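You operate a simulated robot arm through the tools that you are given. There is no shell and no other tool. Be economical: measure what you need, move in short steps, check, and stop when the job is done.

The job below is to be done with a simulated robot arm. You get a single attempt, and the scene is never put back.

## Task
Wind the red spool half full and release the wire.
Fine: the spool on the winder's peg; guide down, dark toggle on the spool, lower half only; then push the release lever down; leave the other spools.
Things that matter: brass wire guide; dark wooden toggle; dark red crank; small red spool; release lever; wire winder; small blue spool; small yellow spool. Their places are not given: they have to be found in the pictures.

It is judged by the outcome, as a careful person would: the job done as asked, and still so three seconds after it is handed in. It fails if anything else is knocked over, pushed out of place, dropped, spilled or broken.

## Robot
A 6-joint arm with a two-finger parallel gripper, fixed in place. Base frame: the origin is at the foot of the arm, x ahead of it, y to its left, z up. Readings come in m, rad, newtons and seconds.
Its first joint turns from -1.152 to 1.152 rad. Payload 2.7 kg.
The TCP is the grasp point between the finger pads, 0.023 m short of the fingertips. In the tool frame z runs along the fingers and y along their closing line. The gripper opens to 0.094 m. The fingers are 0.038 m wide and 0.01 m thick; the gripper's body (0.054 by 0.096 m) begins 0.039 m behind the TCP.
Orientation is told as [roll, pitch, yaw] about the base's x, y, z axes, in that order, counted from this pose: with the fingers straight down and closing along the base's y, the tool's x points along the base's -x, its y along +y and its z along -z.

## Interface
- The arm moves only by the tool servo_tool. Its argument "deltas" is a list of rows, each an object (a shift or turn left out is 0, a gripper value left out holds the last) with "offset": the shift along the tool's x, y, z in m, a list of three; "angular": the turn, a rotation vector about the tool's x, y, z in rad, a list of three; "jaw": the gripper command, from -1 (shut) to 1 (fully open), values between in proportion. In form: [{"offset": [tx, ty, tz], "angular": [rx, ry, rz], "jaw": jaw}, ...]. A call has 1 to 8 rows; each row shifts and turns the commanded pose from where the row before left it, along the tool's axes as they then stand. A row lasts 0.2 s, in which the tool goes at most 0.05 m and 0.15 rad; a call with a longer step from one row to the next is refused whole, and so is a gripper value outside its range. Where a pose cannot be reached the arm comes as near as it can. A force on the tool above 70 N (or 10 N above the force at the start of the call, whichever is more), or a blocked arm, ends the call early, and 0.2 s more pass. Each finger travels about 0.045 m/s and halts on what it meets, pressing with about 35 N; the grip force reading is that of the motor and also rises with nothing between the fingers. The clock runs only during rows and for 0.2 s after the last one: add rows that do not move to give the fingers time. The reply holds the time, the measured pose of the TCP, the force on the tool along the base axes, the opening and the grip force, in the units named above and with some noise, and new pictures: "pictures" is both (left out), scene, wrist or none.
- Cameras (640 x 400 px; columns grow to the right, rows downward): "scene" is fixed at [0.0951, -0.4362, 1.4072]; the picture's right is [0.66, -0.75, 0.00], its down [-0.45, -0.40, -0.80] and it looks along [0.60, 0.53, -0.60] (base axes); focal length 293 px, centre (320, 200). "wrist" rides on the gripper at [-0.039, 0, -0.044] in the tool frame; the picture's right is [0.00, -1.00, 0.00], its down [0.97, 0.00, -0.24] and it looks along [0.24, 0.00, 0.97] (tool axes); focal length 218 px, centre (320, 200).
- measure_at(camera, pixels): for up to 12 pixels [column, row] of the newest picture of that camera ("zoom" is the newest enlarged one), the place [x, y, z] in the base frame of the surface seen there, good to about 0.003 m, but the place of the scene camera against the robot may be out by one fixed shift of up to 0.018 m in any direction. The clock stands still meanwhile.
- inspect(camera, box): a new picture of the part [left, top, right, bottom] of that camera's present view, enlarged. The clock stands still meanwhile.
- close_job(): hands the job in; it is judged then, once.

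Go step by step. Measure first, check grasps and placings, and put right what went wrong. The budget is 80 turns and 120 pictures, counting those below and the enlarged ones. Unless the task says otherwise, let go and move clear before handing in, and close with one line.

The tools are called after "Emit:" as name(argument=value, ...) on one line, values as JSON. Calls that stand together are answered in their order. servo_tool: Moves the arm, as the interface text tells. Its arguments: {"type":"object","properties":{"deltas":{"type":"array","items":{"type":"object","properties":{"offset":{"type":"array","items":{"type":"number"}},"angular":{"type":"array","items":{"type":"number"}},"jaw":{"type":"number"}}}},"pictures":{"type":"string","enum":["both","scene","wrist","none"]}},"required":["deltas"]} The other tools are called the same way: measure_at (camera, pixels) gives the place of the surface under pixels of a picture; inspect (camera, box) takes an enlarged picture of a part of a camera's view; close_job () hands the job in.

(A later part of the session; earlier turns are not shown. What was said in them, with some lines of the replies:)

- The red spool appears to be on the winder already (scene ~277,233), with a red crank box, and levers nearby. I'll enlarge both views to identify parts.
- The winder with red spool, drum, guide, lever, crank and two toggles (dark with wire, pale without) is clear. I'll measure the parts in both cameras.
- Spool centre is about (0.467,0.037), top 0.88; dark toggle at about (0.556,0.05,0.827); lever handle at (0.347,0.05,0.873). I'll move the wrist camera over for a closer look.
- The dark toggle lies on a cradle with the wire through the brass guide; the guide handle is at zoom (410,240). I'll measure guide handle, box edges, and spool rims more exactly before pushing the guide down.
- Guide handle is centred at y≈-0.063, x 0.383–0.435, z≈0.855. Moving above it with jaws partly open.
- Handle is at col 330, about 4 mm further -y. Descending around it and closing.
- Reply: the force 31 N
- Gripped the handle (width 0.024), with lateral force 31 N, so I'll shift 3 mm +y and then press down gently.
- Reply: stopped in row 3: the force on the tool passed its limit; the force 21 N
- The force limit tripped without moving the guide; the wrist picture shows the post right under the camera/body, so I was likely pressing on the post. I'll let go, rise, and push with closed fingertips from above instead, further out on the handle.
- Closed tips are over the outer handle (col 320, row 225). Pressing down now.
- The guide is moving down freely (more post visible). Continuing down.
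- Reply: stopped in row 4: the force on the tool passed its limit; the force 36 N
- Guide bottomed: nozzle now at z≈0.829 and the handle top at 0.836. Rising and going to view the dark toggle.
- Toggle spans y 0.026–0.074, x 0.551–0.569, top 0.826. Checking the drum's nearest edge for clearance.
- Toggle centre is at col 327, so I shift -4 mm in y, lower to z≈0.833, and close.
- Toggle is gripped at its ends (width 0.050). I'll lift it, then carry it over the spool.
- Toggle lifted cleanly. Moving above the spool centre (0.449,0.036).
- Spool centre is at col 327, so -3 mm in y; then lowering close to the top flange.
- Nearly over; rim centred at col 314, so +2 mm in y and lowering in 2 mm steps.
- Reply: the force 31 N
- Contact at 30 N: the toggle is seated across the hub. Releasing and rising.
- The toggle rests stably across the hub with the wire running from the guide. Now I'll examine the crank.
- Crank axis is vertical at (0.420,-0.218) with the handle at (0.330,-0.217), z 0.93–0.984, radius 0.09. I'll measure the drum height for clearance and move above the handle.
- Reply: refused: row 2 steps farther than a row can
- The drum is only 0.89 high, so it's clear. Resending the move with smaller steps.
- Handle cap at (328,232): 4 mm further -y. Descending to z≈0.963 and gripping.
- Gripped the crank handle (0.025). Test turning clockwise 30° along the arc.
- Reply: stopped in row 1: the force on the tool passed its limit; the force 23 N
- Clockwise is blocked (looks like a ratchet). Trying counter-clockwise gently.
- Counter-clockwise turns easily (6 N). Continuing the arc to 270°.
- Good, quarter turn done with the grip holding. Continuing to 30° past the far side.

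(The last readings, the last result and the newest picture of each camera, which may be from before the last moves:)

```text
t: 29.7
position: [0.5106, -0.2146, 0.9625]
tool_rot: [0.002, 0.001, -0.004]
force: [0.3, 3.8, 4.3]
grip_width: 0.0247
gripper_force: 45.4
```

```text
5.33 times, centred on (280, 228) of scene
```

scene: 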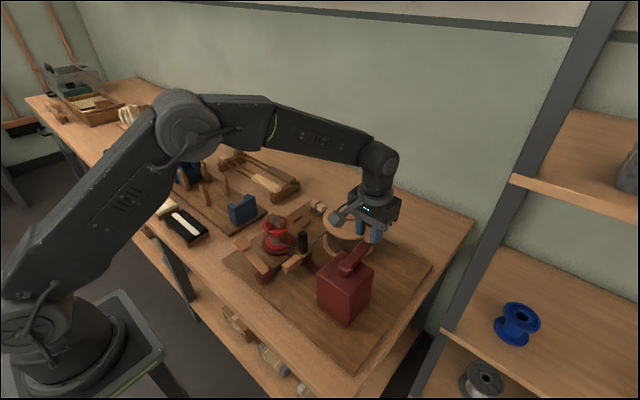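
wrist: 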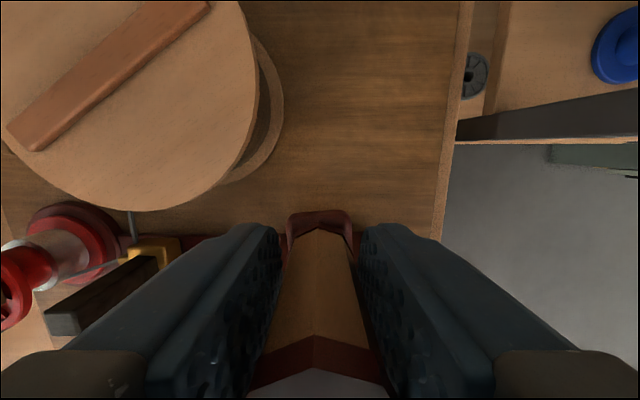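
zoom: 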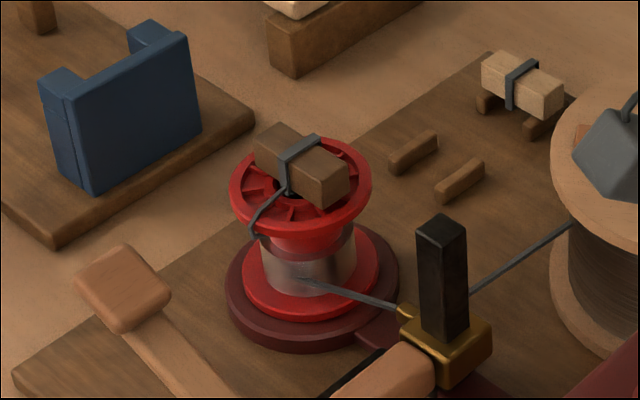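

Winding works: a layer of wire is forming on the lower half only (zoom 305,260). I'll continue another half turn, to 180°, then check.

Emit:
servo_tool(deltas=[{"offset": [0.0031, 0.0213, 0]}, {"offset": [0.009, 0.0217, 0]}, {"offset": [0.0143, 0.0186, 0]}, {"offset": [0.0186, 0.0143, 0]}, {"offset": [0.0217, 0.009, 0]}, {"offset": [0.0233, 0.0031, 0]}, {}], pictures="wrist")

Emit:
inspect(camera="scene", box=[230, 190, 330, 265])

```text
t: 31.3
position: [0.4185, -0.1303, 0.9659]
tool_rot: [-0.003, -0.008, 0.0]
force: [6.1, 0.0, 3.5]
grip_width: 0.025
gripper_force: 44.4
```

wrist: 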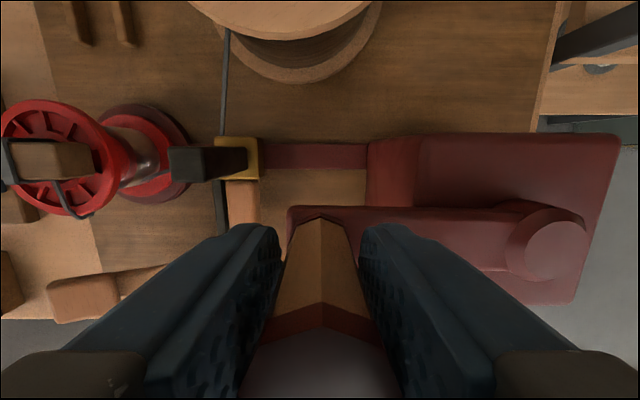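

```text
5.33 times, centred on (280, 228) of scene
```

zoom: 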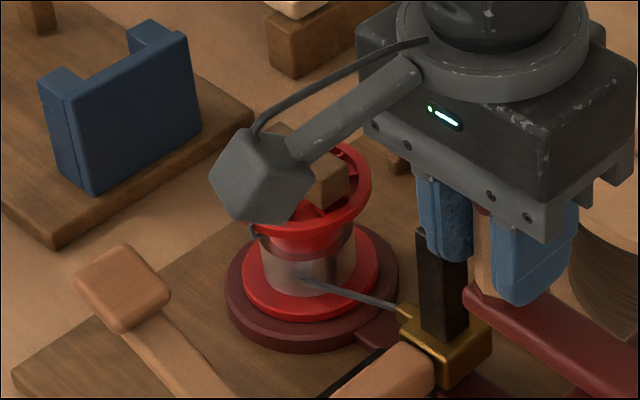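

Three-quarters of a turn done, no problems. Continuing to 270°.

Emit:
servo_tool(deltas=[{"offset": [0.0233, -0.0031, 0.002]}, {"offset": [0.0217, -0.009, 0]}, {"offset": [0.0186, -0.0143, 0]}, {"offset": [0.0143, -0.0186, 0]}, {"offset": [0.009, -0.0217, 0]}, {"offset": [0.0031, -0.0233, 0]}, {}], pictures="none")

Emit:
inspect(camera="scene", box=[230, 190, 330, 265])

```text
t: 32.9
position: [0.3284, -0.2203, 0.9608]
tool_rot: [-0.005, -0.006, -0.003]
force: [-2.1, 4.2, 10.8]
grip_width: 0.0249
gripper_force: 44.7
```

```text
5.33 times, centred on (280, 228) of scene
```

zoom: 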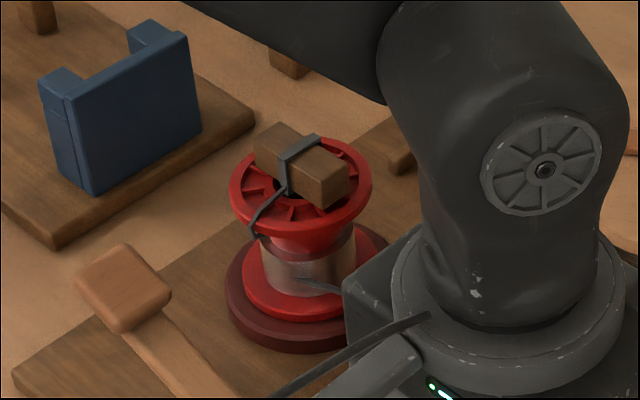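

One turn done; the wound layer is on the lower half. Continuing with another half turn and comparing.

Emit:
servo_tool(deltas=[{"offset": [-0.0069, -0.0344, -0.002]}, {"offset": [-0.0195, -0.0292, 0]}, {"offset": [-0.0292, -0.0195, 0]}, {"offset": [-0.0344, -0.0069, 0]}, {"offset": [-0.0344, 0.0069, 0]}, {"offset": [-0.0292, 0.0195, 0]}, {"offset": [-0.0195, 0.0292, 0]}, {"offset": [-0.0069, 0.0344, 0]}], pictures="none")

Emit:
inspect(camera="scene", box=[230, 190, 330, 265])

```text
t: 34.7
position: [0.5069, -0.2155, 0.965]
tool_rot: [0.0, -0.005, -0.001]
force: [2.6, -2.6, 13.2]
grip_width: 0.0247
gripper_force: 45.2
```

```text
5.33 times, centred on (280, 228) of scene
```

zoom: 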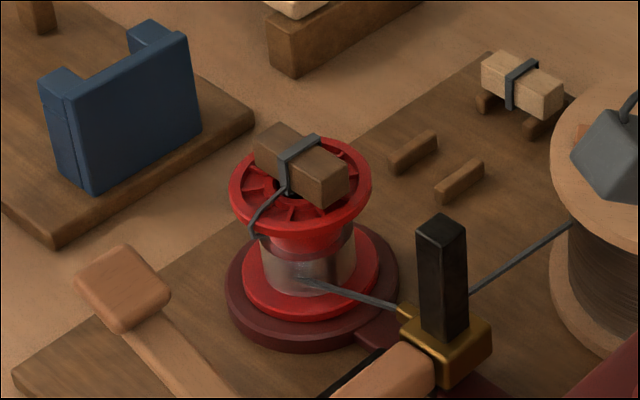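

Emit:
inspect(camera="scene", box=[262, 212, 302, 254])

```text
9.52 times, centred on (282, 233) of scene
```

zoom: 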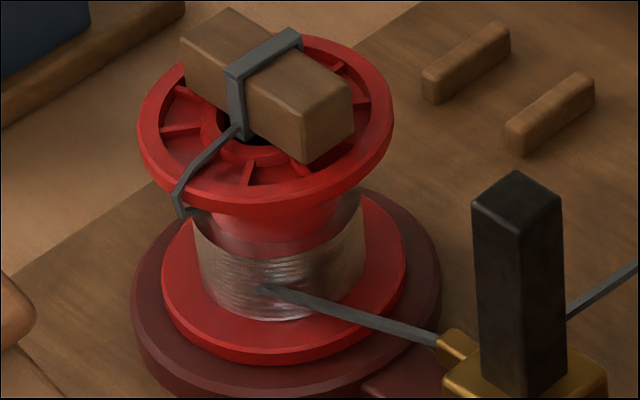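

The wire coil covers the lower half but is still thin/translucent (zoom 280,270), so winding is in progress. Another half turn.

Emit:
servo_tool(deltas=[{"offset": [0.0039, 0.0324, 0]}, {"offset": [0.0195, 0.0292, 0]}, {"offset": [0.0292, 0.0195, 0]}, {"offset": [0.0344, 0.0069, 0]}, {"offset": [0.0344, -0.0069, 0]}, {"offset": [0.0292, -0.0195, 0]}, {"offset": [0.0195, -0.0292, 0]}, {"offset": [0.0069, -0.0344, 0]}], pictures="none")

Emit:
inspect(camera="scene", box=[262, 212, 302, 254])

```text
t: 36.5
position: [0.332, -0.2229, 0.9621]
tool_rot: [-0.004, -0.005, -0.004]
force: [0.7, 1.7, -9.9]
grip_width: 0.025
gripper_force: 21.1
```

```text
9.52 times, centred on (282, 233) of scene
```

zoom: 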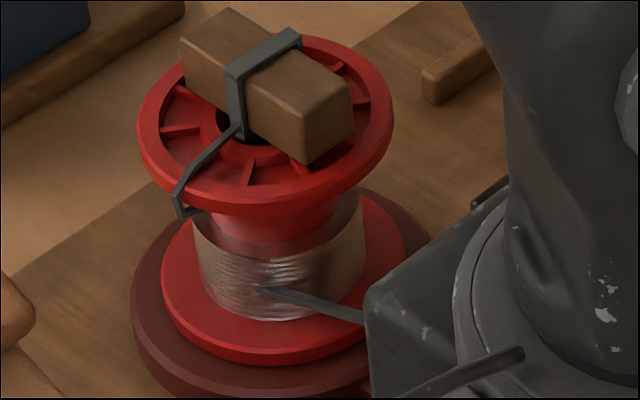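

Coil slightly denser after two turns. Grip force dipped to 21, so I'll continue while viewing the wrist to check the grip.

Emit:
servo_tool(deltas=[{"offset": [-0.0069, -0.0304, 0]}, {"offset": [-0.0195, -0.0292, 0]}, {"offset": [-0.0292, -0.0195, 0]}, {"offset": [-0.0344, -0.0069, 0]}, {"offset": [-0.0344, 0.0069, 0]}, {"offset": [-0.0292, 0.0195, 0]}, {"offset": [-0.0195, 0.0292, 0]}, {"offset": [-0.0069, 0.0344, 0]}], pictures="wrist")

Emit:
inspect(camera="scene", box=[262, 212, 302, 254])

```text
t: 38.3
position: [0.5131, -0.2198, 0.9642]
tool_rot: [-0.003, -0.005, -0.007]
force: [2.8, -18.7, 11.3]
grip_width: 0.0249
gripper_force: 44.2
```

wrist: 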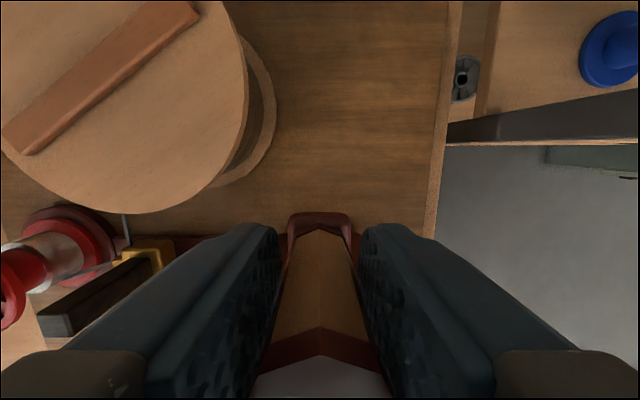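

```text
9.52 times, centred on (282, 233) of scene
```

zoom: 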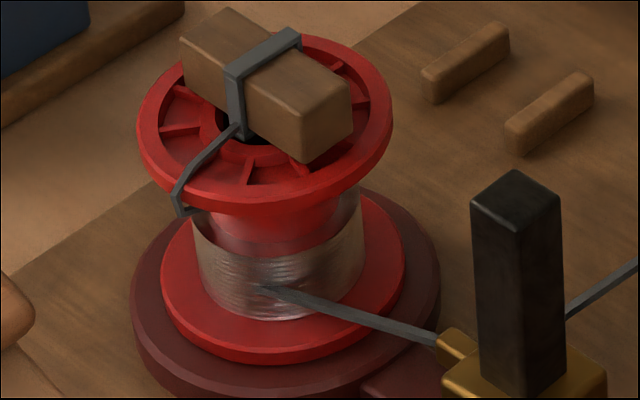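

Grip is fine and coil is denser again at 2.5 turns. Another half turn.

Emit:
servo_tool(deltas=[{"offset": [0.0069, 0.0324, 0]}, {"offset": [0.0195, 0.0292, 0]}, {"offset": [0.0292, 0.0195, 0]}, {"offset": [0.0344, 0.0069, 0]}, {"offset": [0.0344, -0.0069, 0]}, {"offset": [0.0292, -0.0195, 0]}, {"offset": [0.0195, -0.0292, 0]}, {"offset": [0.0069, -0.0344, 0]}], pictures="none")

Emit:
inspect(camera="scene", box=[262, 212, 302, 254])

```text
t: 38.6
position: [0.5115, -0.2197, 0.9651]
tool_rot: [-0.026, -0.027, -0.012]
force: [12.9, -17.3, -9.8]
grip_width: 0.0254
gripper_force: 44.9
stopped in row 1: the force on the tool passed its limit (the readings are from after the stop); the commanded pose is now the measured one
```

```text
9.52 times, centred on (282, 233) of scene
```

zoom: 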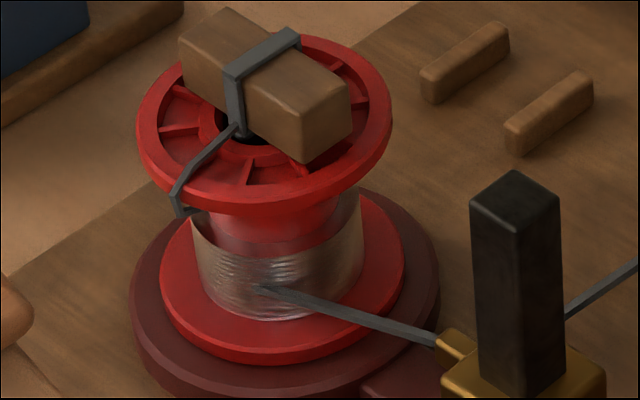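

The crank stopped at ~2.5 turns with force rising. I'll straighten the tool and try once more gently to see if it's a real end stop.

Emit:
servo_tool(deltas=[{"offset": [0, -0.003, 0], "angular": [-0.024, 0.024, 0.01]}, {}, {"offset": [0.001, 0.006, 0]}, {"offset": [0.001, 0.006, 0]}, {"offset": [0.001, 0.005, 0]}, {}], pictures="none")

Emit:
inspect(camera="scene", box=[230, 190, 390, 300])

```text
t: 39.6
position: [0.5085, -0.2201, 0.9646]
tool_rot: [-0.012, -0.012, -0.027]
force: [10.7, -14.4, -9.7]
grip_width: 0.0251
gripper_force: 45.2
stopped in row 5: the force on the tool passed its limit (the readings are from after the stop); the commanded pose is now the measured one
```

```text
3.64 times, centred on (310, 245) of scene
```

zoom: 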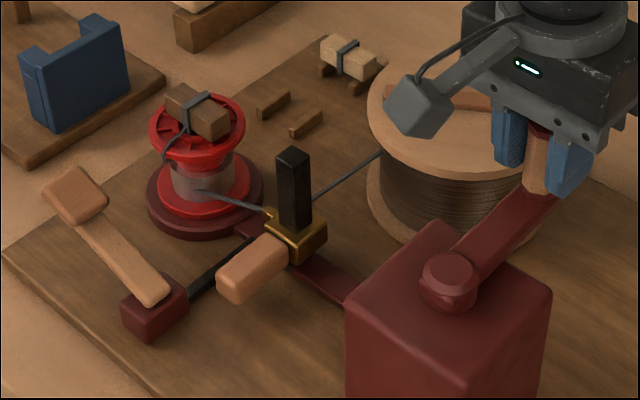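

It is a firm end stop: winding of the lower half is complete. Releasing the crank and rising.

Emit:
servo_tool(deltas=[{"offset": [0, -0.002, 0], "jaw": 0.0}, {"jaw": 0.3}, {}, {"offset": [0, 0, -0.04]}, {"offset": [0, 0, -0.04]}, {"offset": [0.02, 0.04, 0], "angular": [-0.012, 0.012, 0.027]}, {"offset": [0.02, 0.04, 0]}, {"offset": [0.02, 0.04, 0]}])

Emit:
inspect(camera="scene", box=[262, 212, 302, 254])

```text
t: 41.4
position: [0.4532, -0.096, 1.0455]
tool_rot: [-0.001, 0.001, -0.054]
force: [0.5, 0.0, 0.7]
grip_width: 0.0612
gripper_force: 0.0
```

scene: 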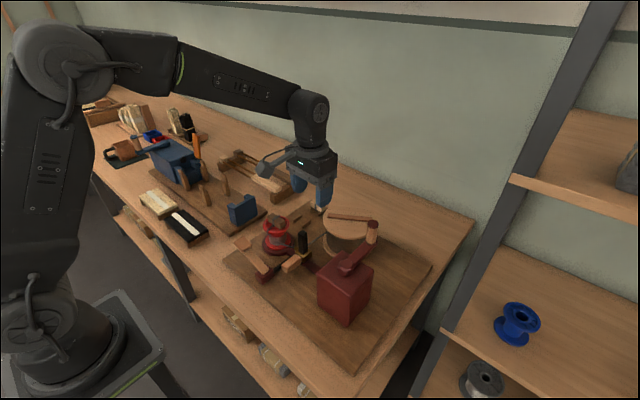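
wrist: 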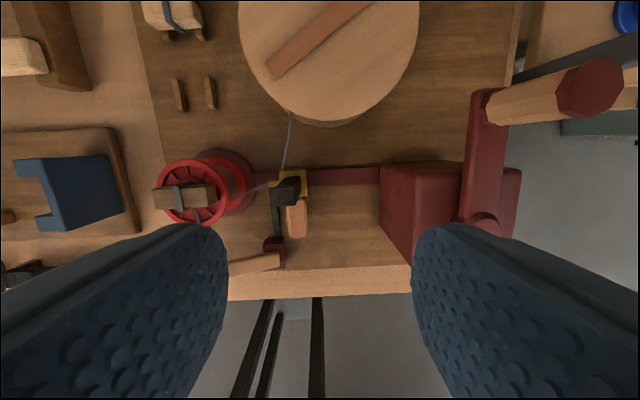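

```text
9.52 times, centred on (282, 233) of scene
```

zoom: 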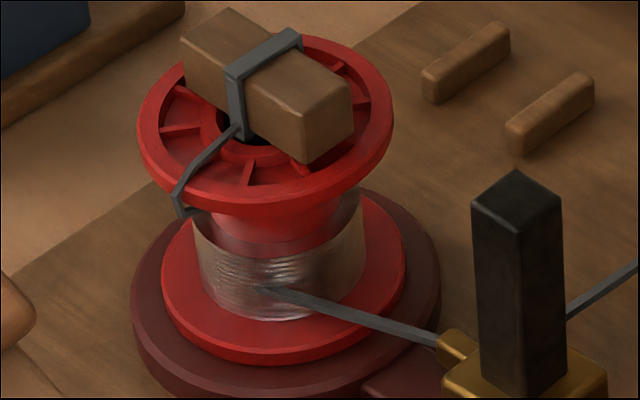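

The coil sits only on the lower half. Now the release lever: pad at about (0.350,0.052,0.873). Moving above it with closed fingers.

Emit:
servo_tool(deltas=[{"offset": [0.025, 0.035, 0], "angular": [0, 0, -0.054], "jaw": -1}, {"offset": [0.025, 0.037, 0]}, {"offset": [0.025, 0.037, 0.01]}, {"offset": [0.028, 0.037, 0.02]}, {"offset": [0, 0, 0.04]}, {"offset": [0, 0, 0.02]}, {}])

Emit:
measure_at(camera="wrist", pixels=[[320, 215], [320, 200], [300, 200], [340, 205]])

```text
refused: row 4 steps farther than a row can; nothing moved
```

```text
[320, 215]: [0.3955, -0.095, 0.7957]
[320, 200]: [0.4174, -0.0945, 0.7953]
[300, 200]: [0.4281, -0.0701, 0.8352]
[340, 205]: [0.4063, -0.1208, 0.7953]
```

Emit:
servo_tool(deltas=[{"offset": [0.025, 0.035, 0], "angular": [0, 0, -0.054], "jaw": -1}, {"offset": [0.025, 0.037, 0]}, {"offset": [0.025, 0.037, 0]}, {"offset": [0.028, 0.037, 0]}, {"offset": [0, 0, 0.045]}, {"offset": [0, 0, 0.04]}, {}])

```text
t: 43.0
position: [0.3522, 0.0507, 0.9592]
tool_rot: [-0.001, 0.001, -0.001]
force: [-0.1, -0.1, -0.8]
grip_width: 0.0
gripper_force: 34.9
```

scene: 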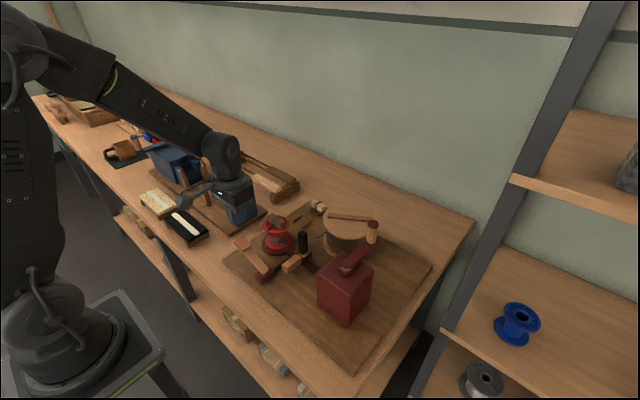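
wrist: 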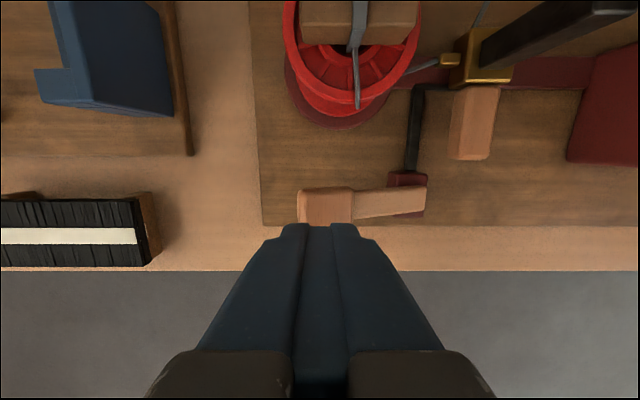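

Tips are over the lever pad (col 325, row 205). Descending and pressing.

Emit:
measure_at(camera="wrist", pixels=[[305, 205], [325, 205], [347, 205], [325, 192], [325, 220]])

Emit:
servo_tool(deltas=[{"offset": [0, 0, 0.03]}, {"offset": [0, 0, 0.026]}, {"offset": [0, 0, 0.007]}, {"offset": [0, 0, 0.007]}, {"offset": [0, 0, 0.007]}, {}])

```text
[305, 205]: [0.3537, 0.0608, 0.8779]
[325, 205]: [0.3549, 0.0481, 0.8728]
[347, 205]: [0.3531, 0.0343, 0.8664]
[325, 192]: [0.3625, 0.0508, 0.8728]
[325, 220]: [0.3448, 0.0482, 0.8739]
```

```text
t: 44.4
position: [0.3512, 0.0505, 0.8824]
tool_rot: [-0.004, 0.002, 0.0]
force: [0.3, -0.9, -0.2]
grip_width: 0.0
gripper_force: 35.2
```

scene: 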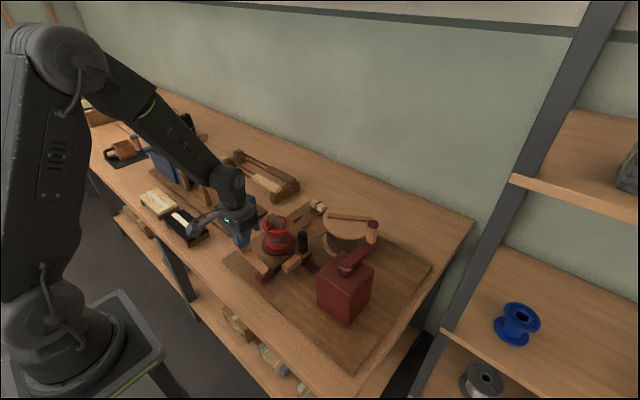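
wrist: 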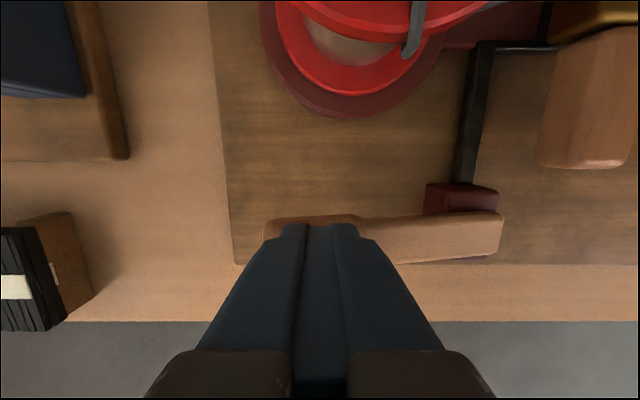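

Tips at z≈0.859 and the lever is moving freely. Continuing down to its stop.

Emit:
servo_tool(deltas=[{"offset": [0, 0, 0.007]}, {"offset": [0, 0, 0.007]}, {"offset": [0, 0, 0.007]}, {"offset": [0, 0, 0.006]}, {"offset": [0, 0, 0.006]}, {}])

Emit:
inspect(camera="scene", box=[220, 200, 340, 290])

```text
t: 45.4
position: [0.35, 0.0499, 0.8641]
tool_rot: [0.001, 0.0, 0.001]
force: [-12.6, -1.5, 33.4]
grip_width: 0.0002
gripper_force: 35.1
stopped in row 4: the force on the tool passed its limit (the readings are from after the stop); the commanded pose is now the measured one
```

scene: 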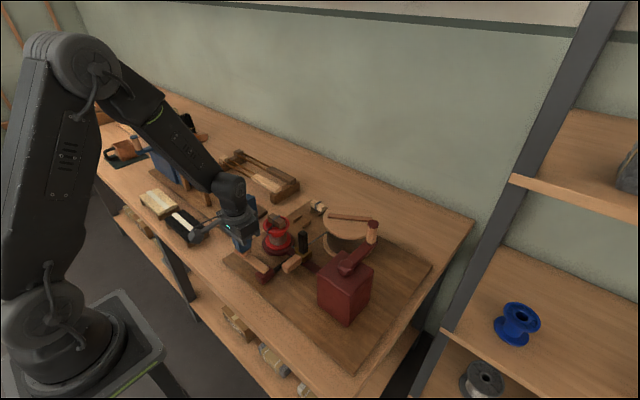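
wrist: 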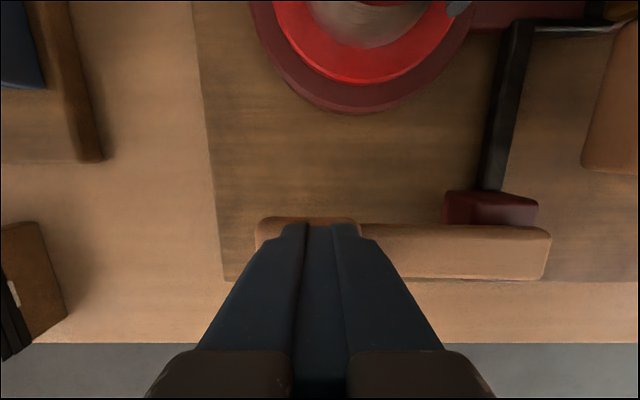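

```text
4.44 times, centred on (280, 245) of scene
```

zoom: 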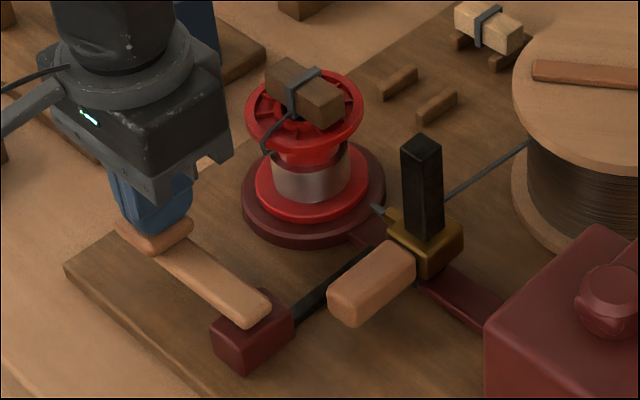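

The lever hit its stop and the wire between spool and guide is gone (only a stub at the nozzle) with a solid coil on the lower half. Rising clear and checking.

Emit:
servo_tool(deltas=[{"offset": [0, 0, -0.03]}, {"offset": [0, 0, -0.04]}, {"offset": [0, 0, -0.045]}, {"offset": [0, 0, -0.045]}, {"offset": [0, 0, -0.04]}, {}])

Emit:
inspect(camera="scene", box=[220, 190, 400, 320])

```text
t: 46.8
position: [0.3514, 0.0516, 1.0645]
tool_rot: [-0.001, 0.0, 0.002]
force: [0.1, 0.3, -0.1]
grip_width: 0.0001
gripper_force: 35.1
```

scene: 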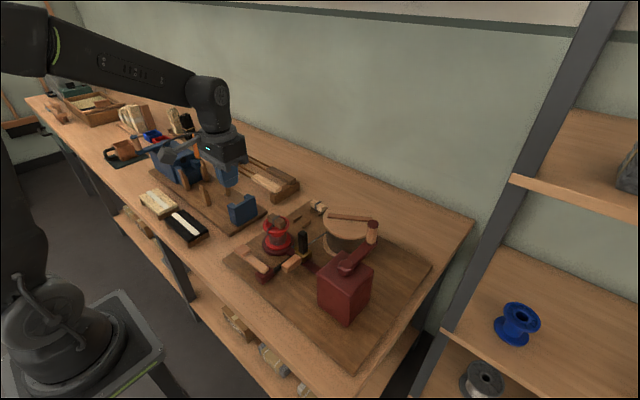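
wrist: 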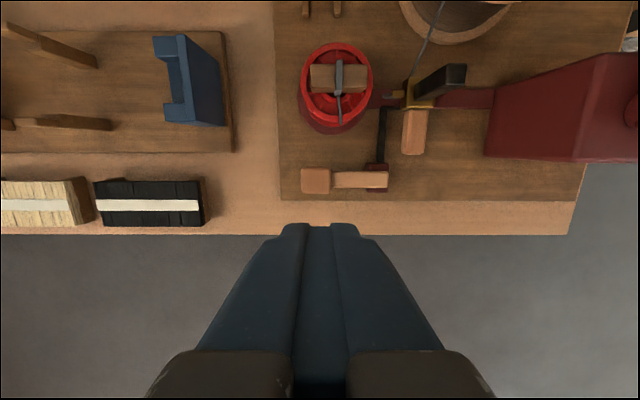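

```text
3.08 times, centred on (310, 255) of scene
```

zoom: 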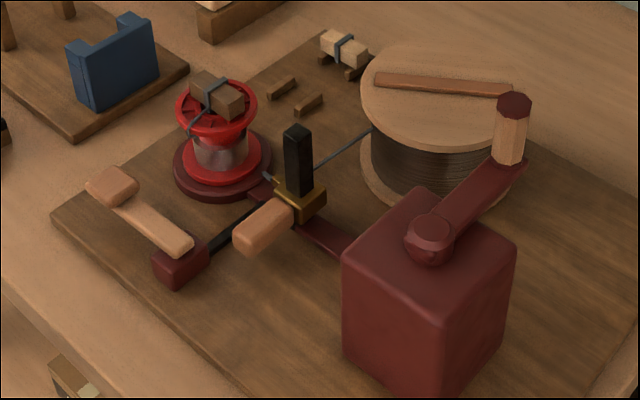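

The lever stays down, the wire is released, the coil fills the lower half only, the toggle is still on the spool, and nothing else was disturbed. Handing in.

Emit:
close_job()

```text
The job is handed in.
```

The red spool is wound on its lower half only, to the crank's end stop at about 2.5 turns. The dark toggle is on it, the guide is down, the release lever is pushed down and the wire is released. I didn't touch the other spools.
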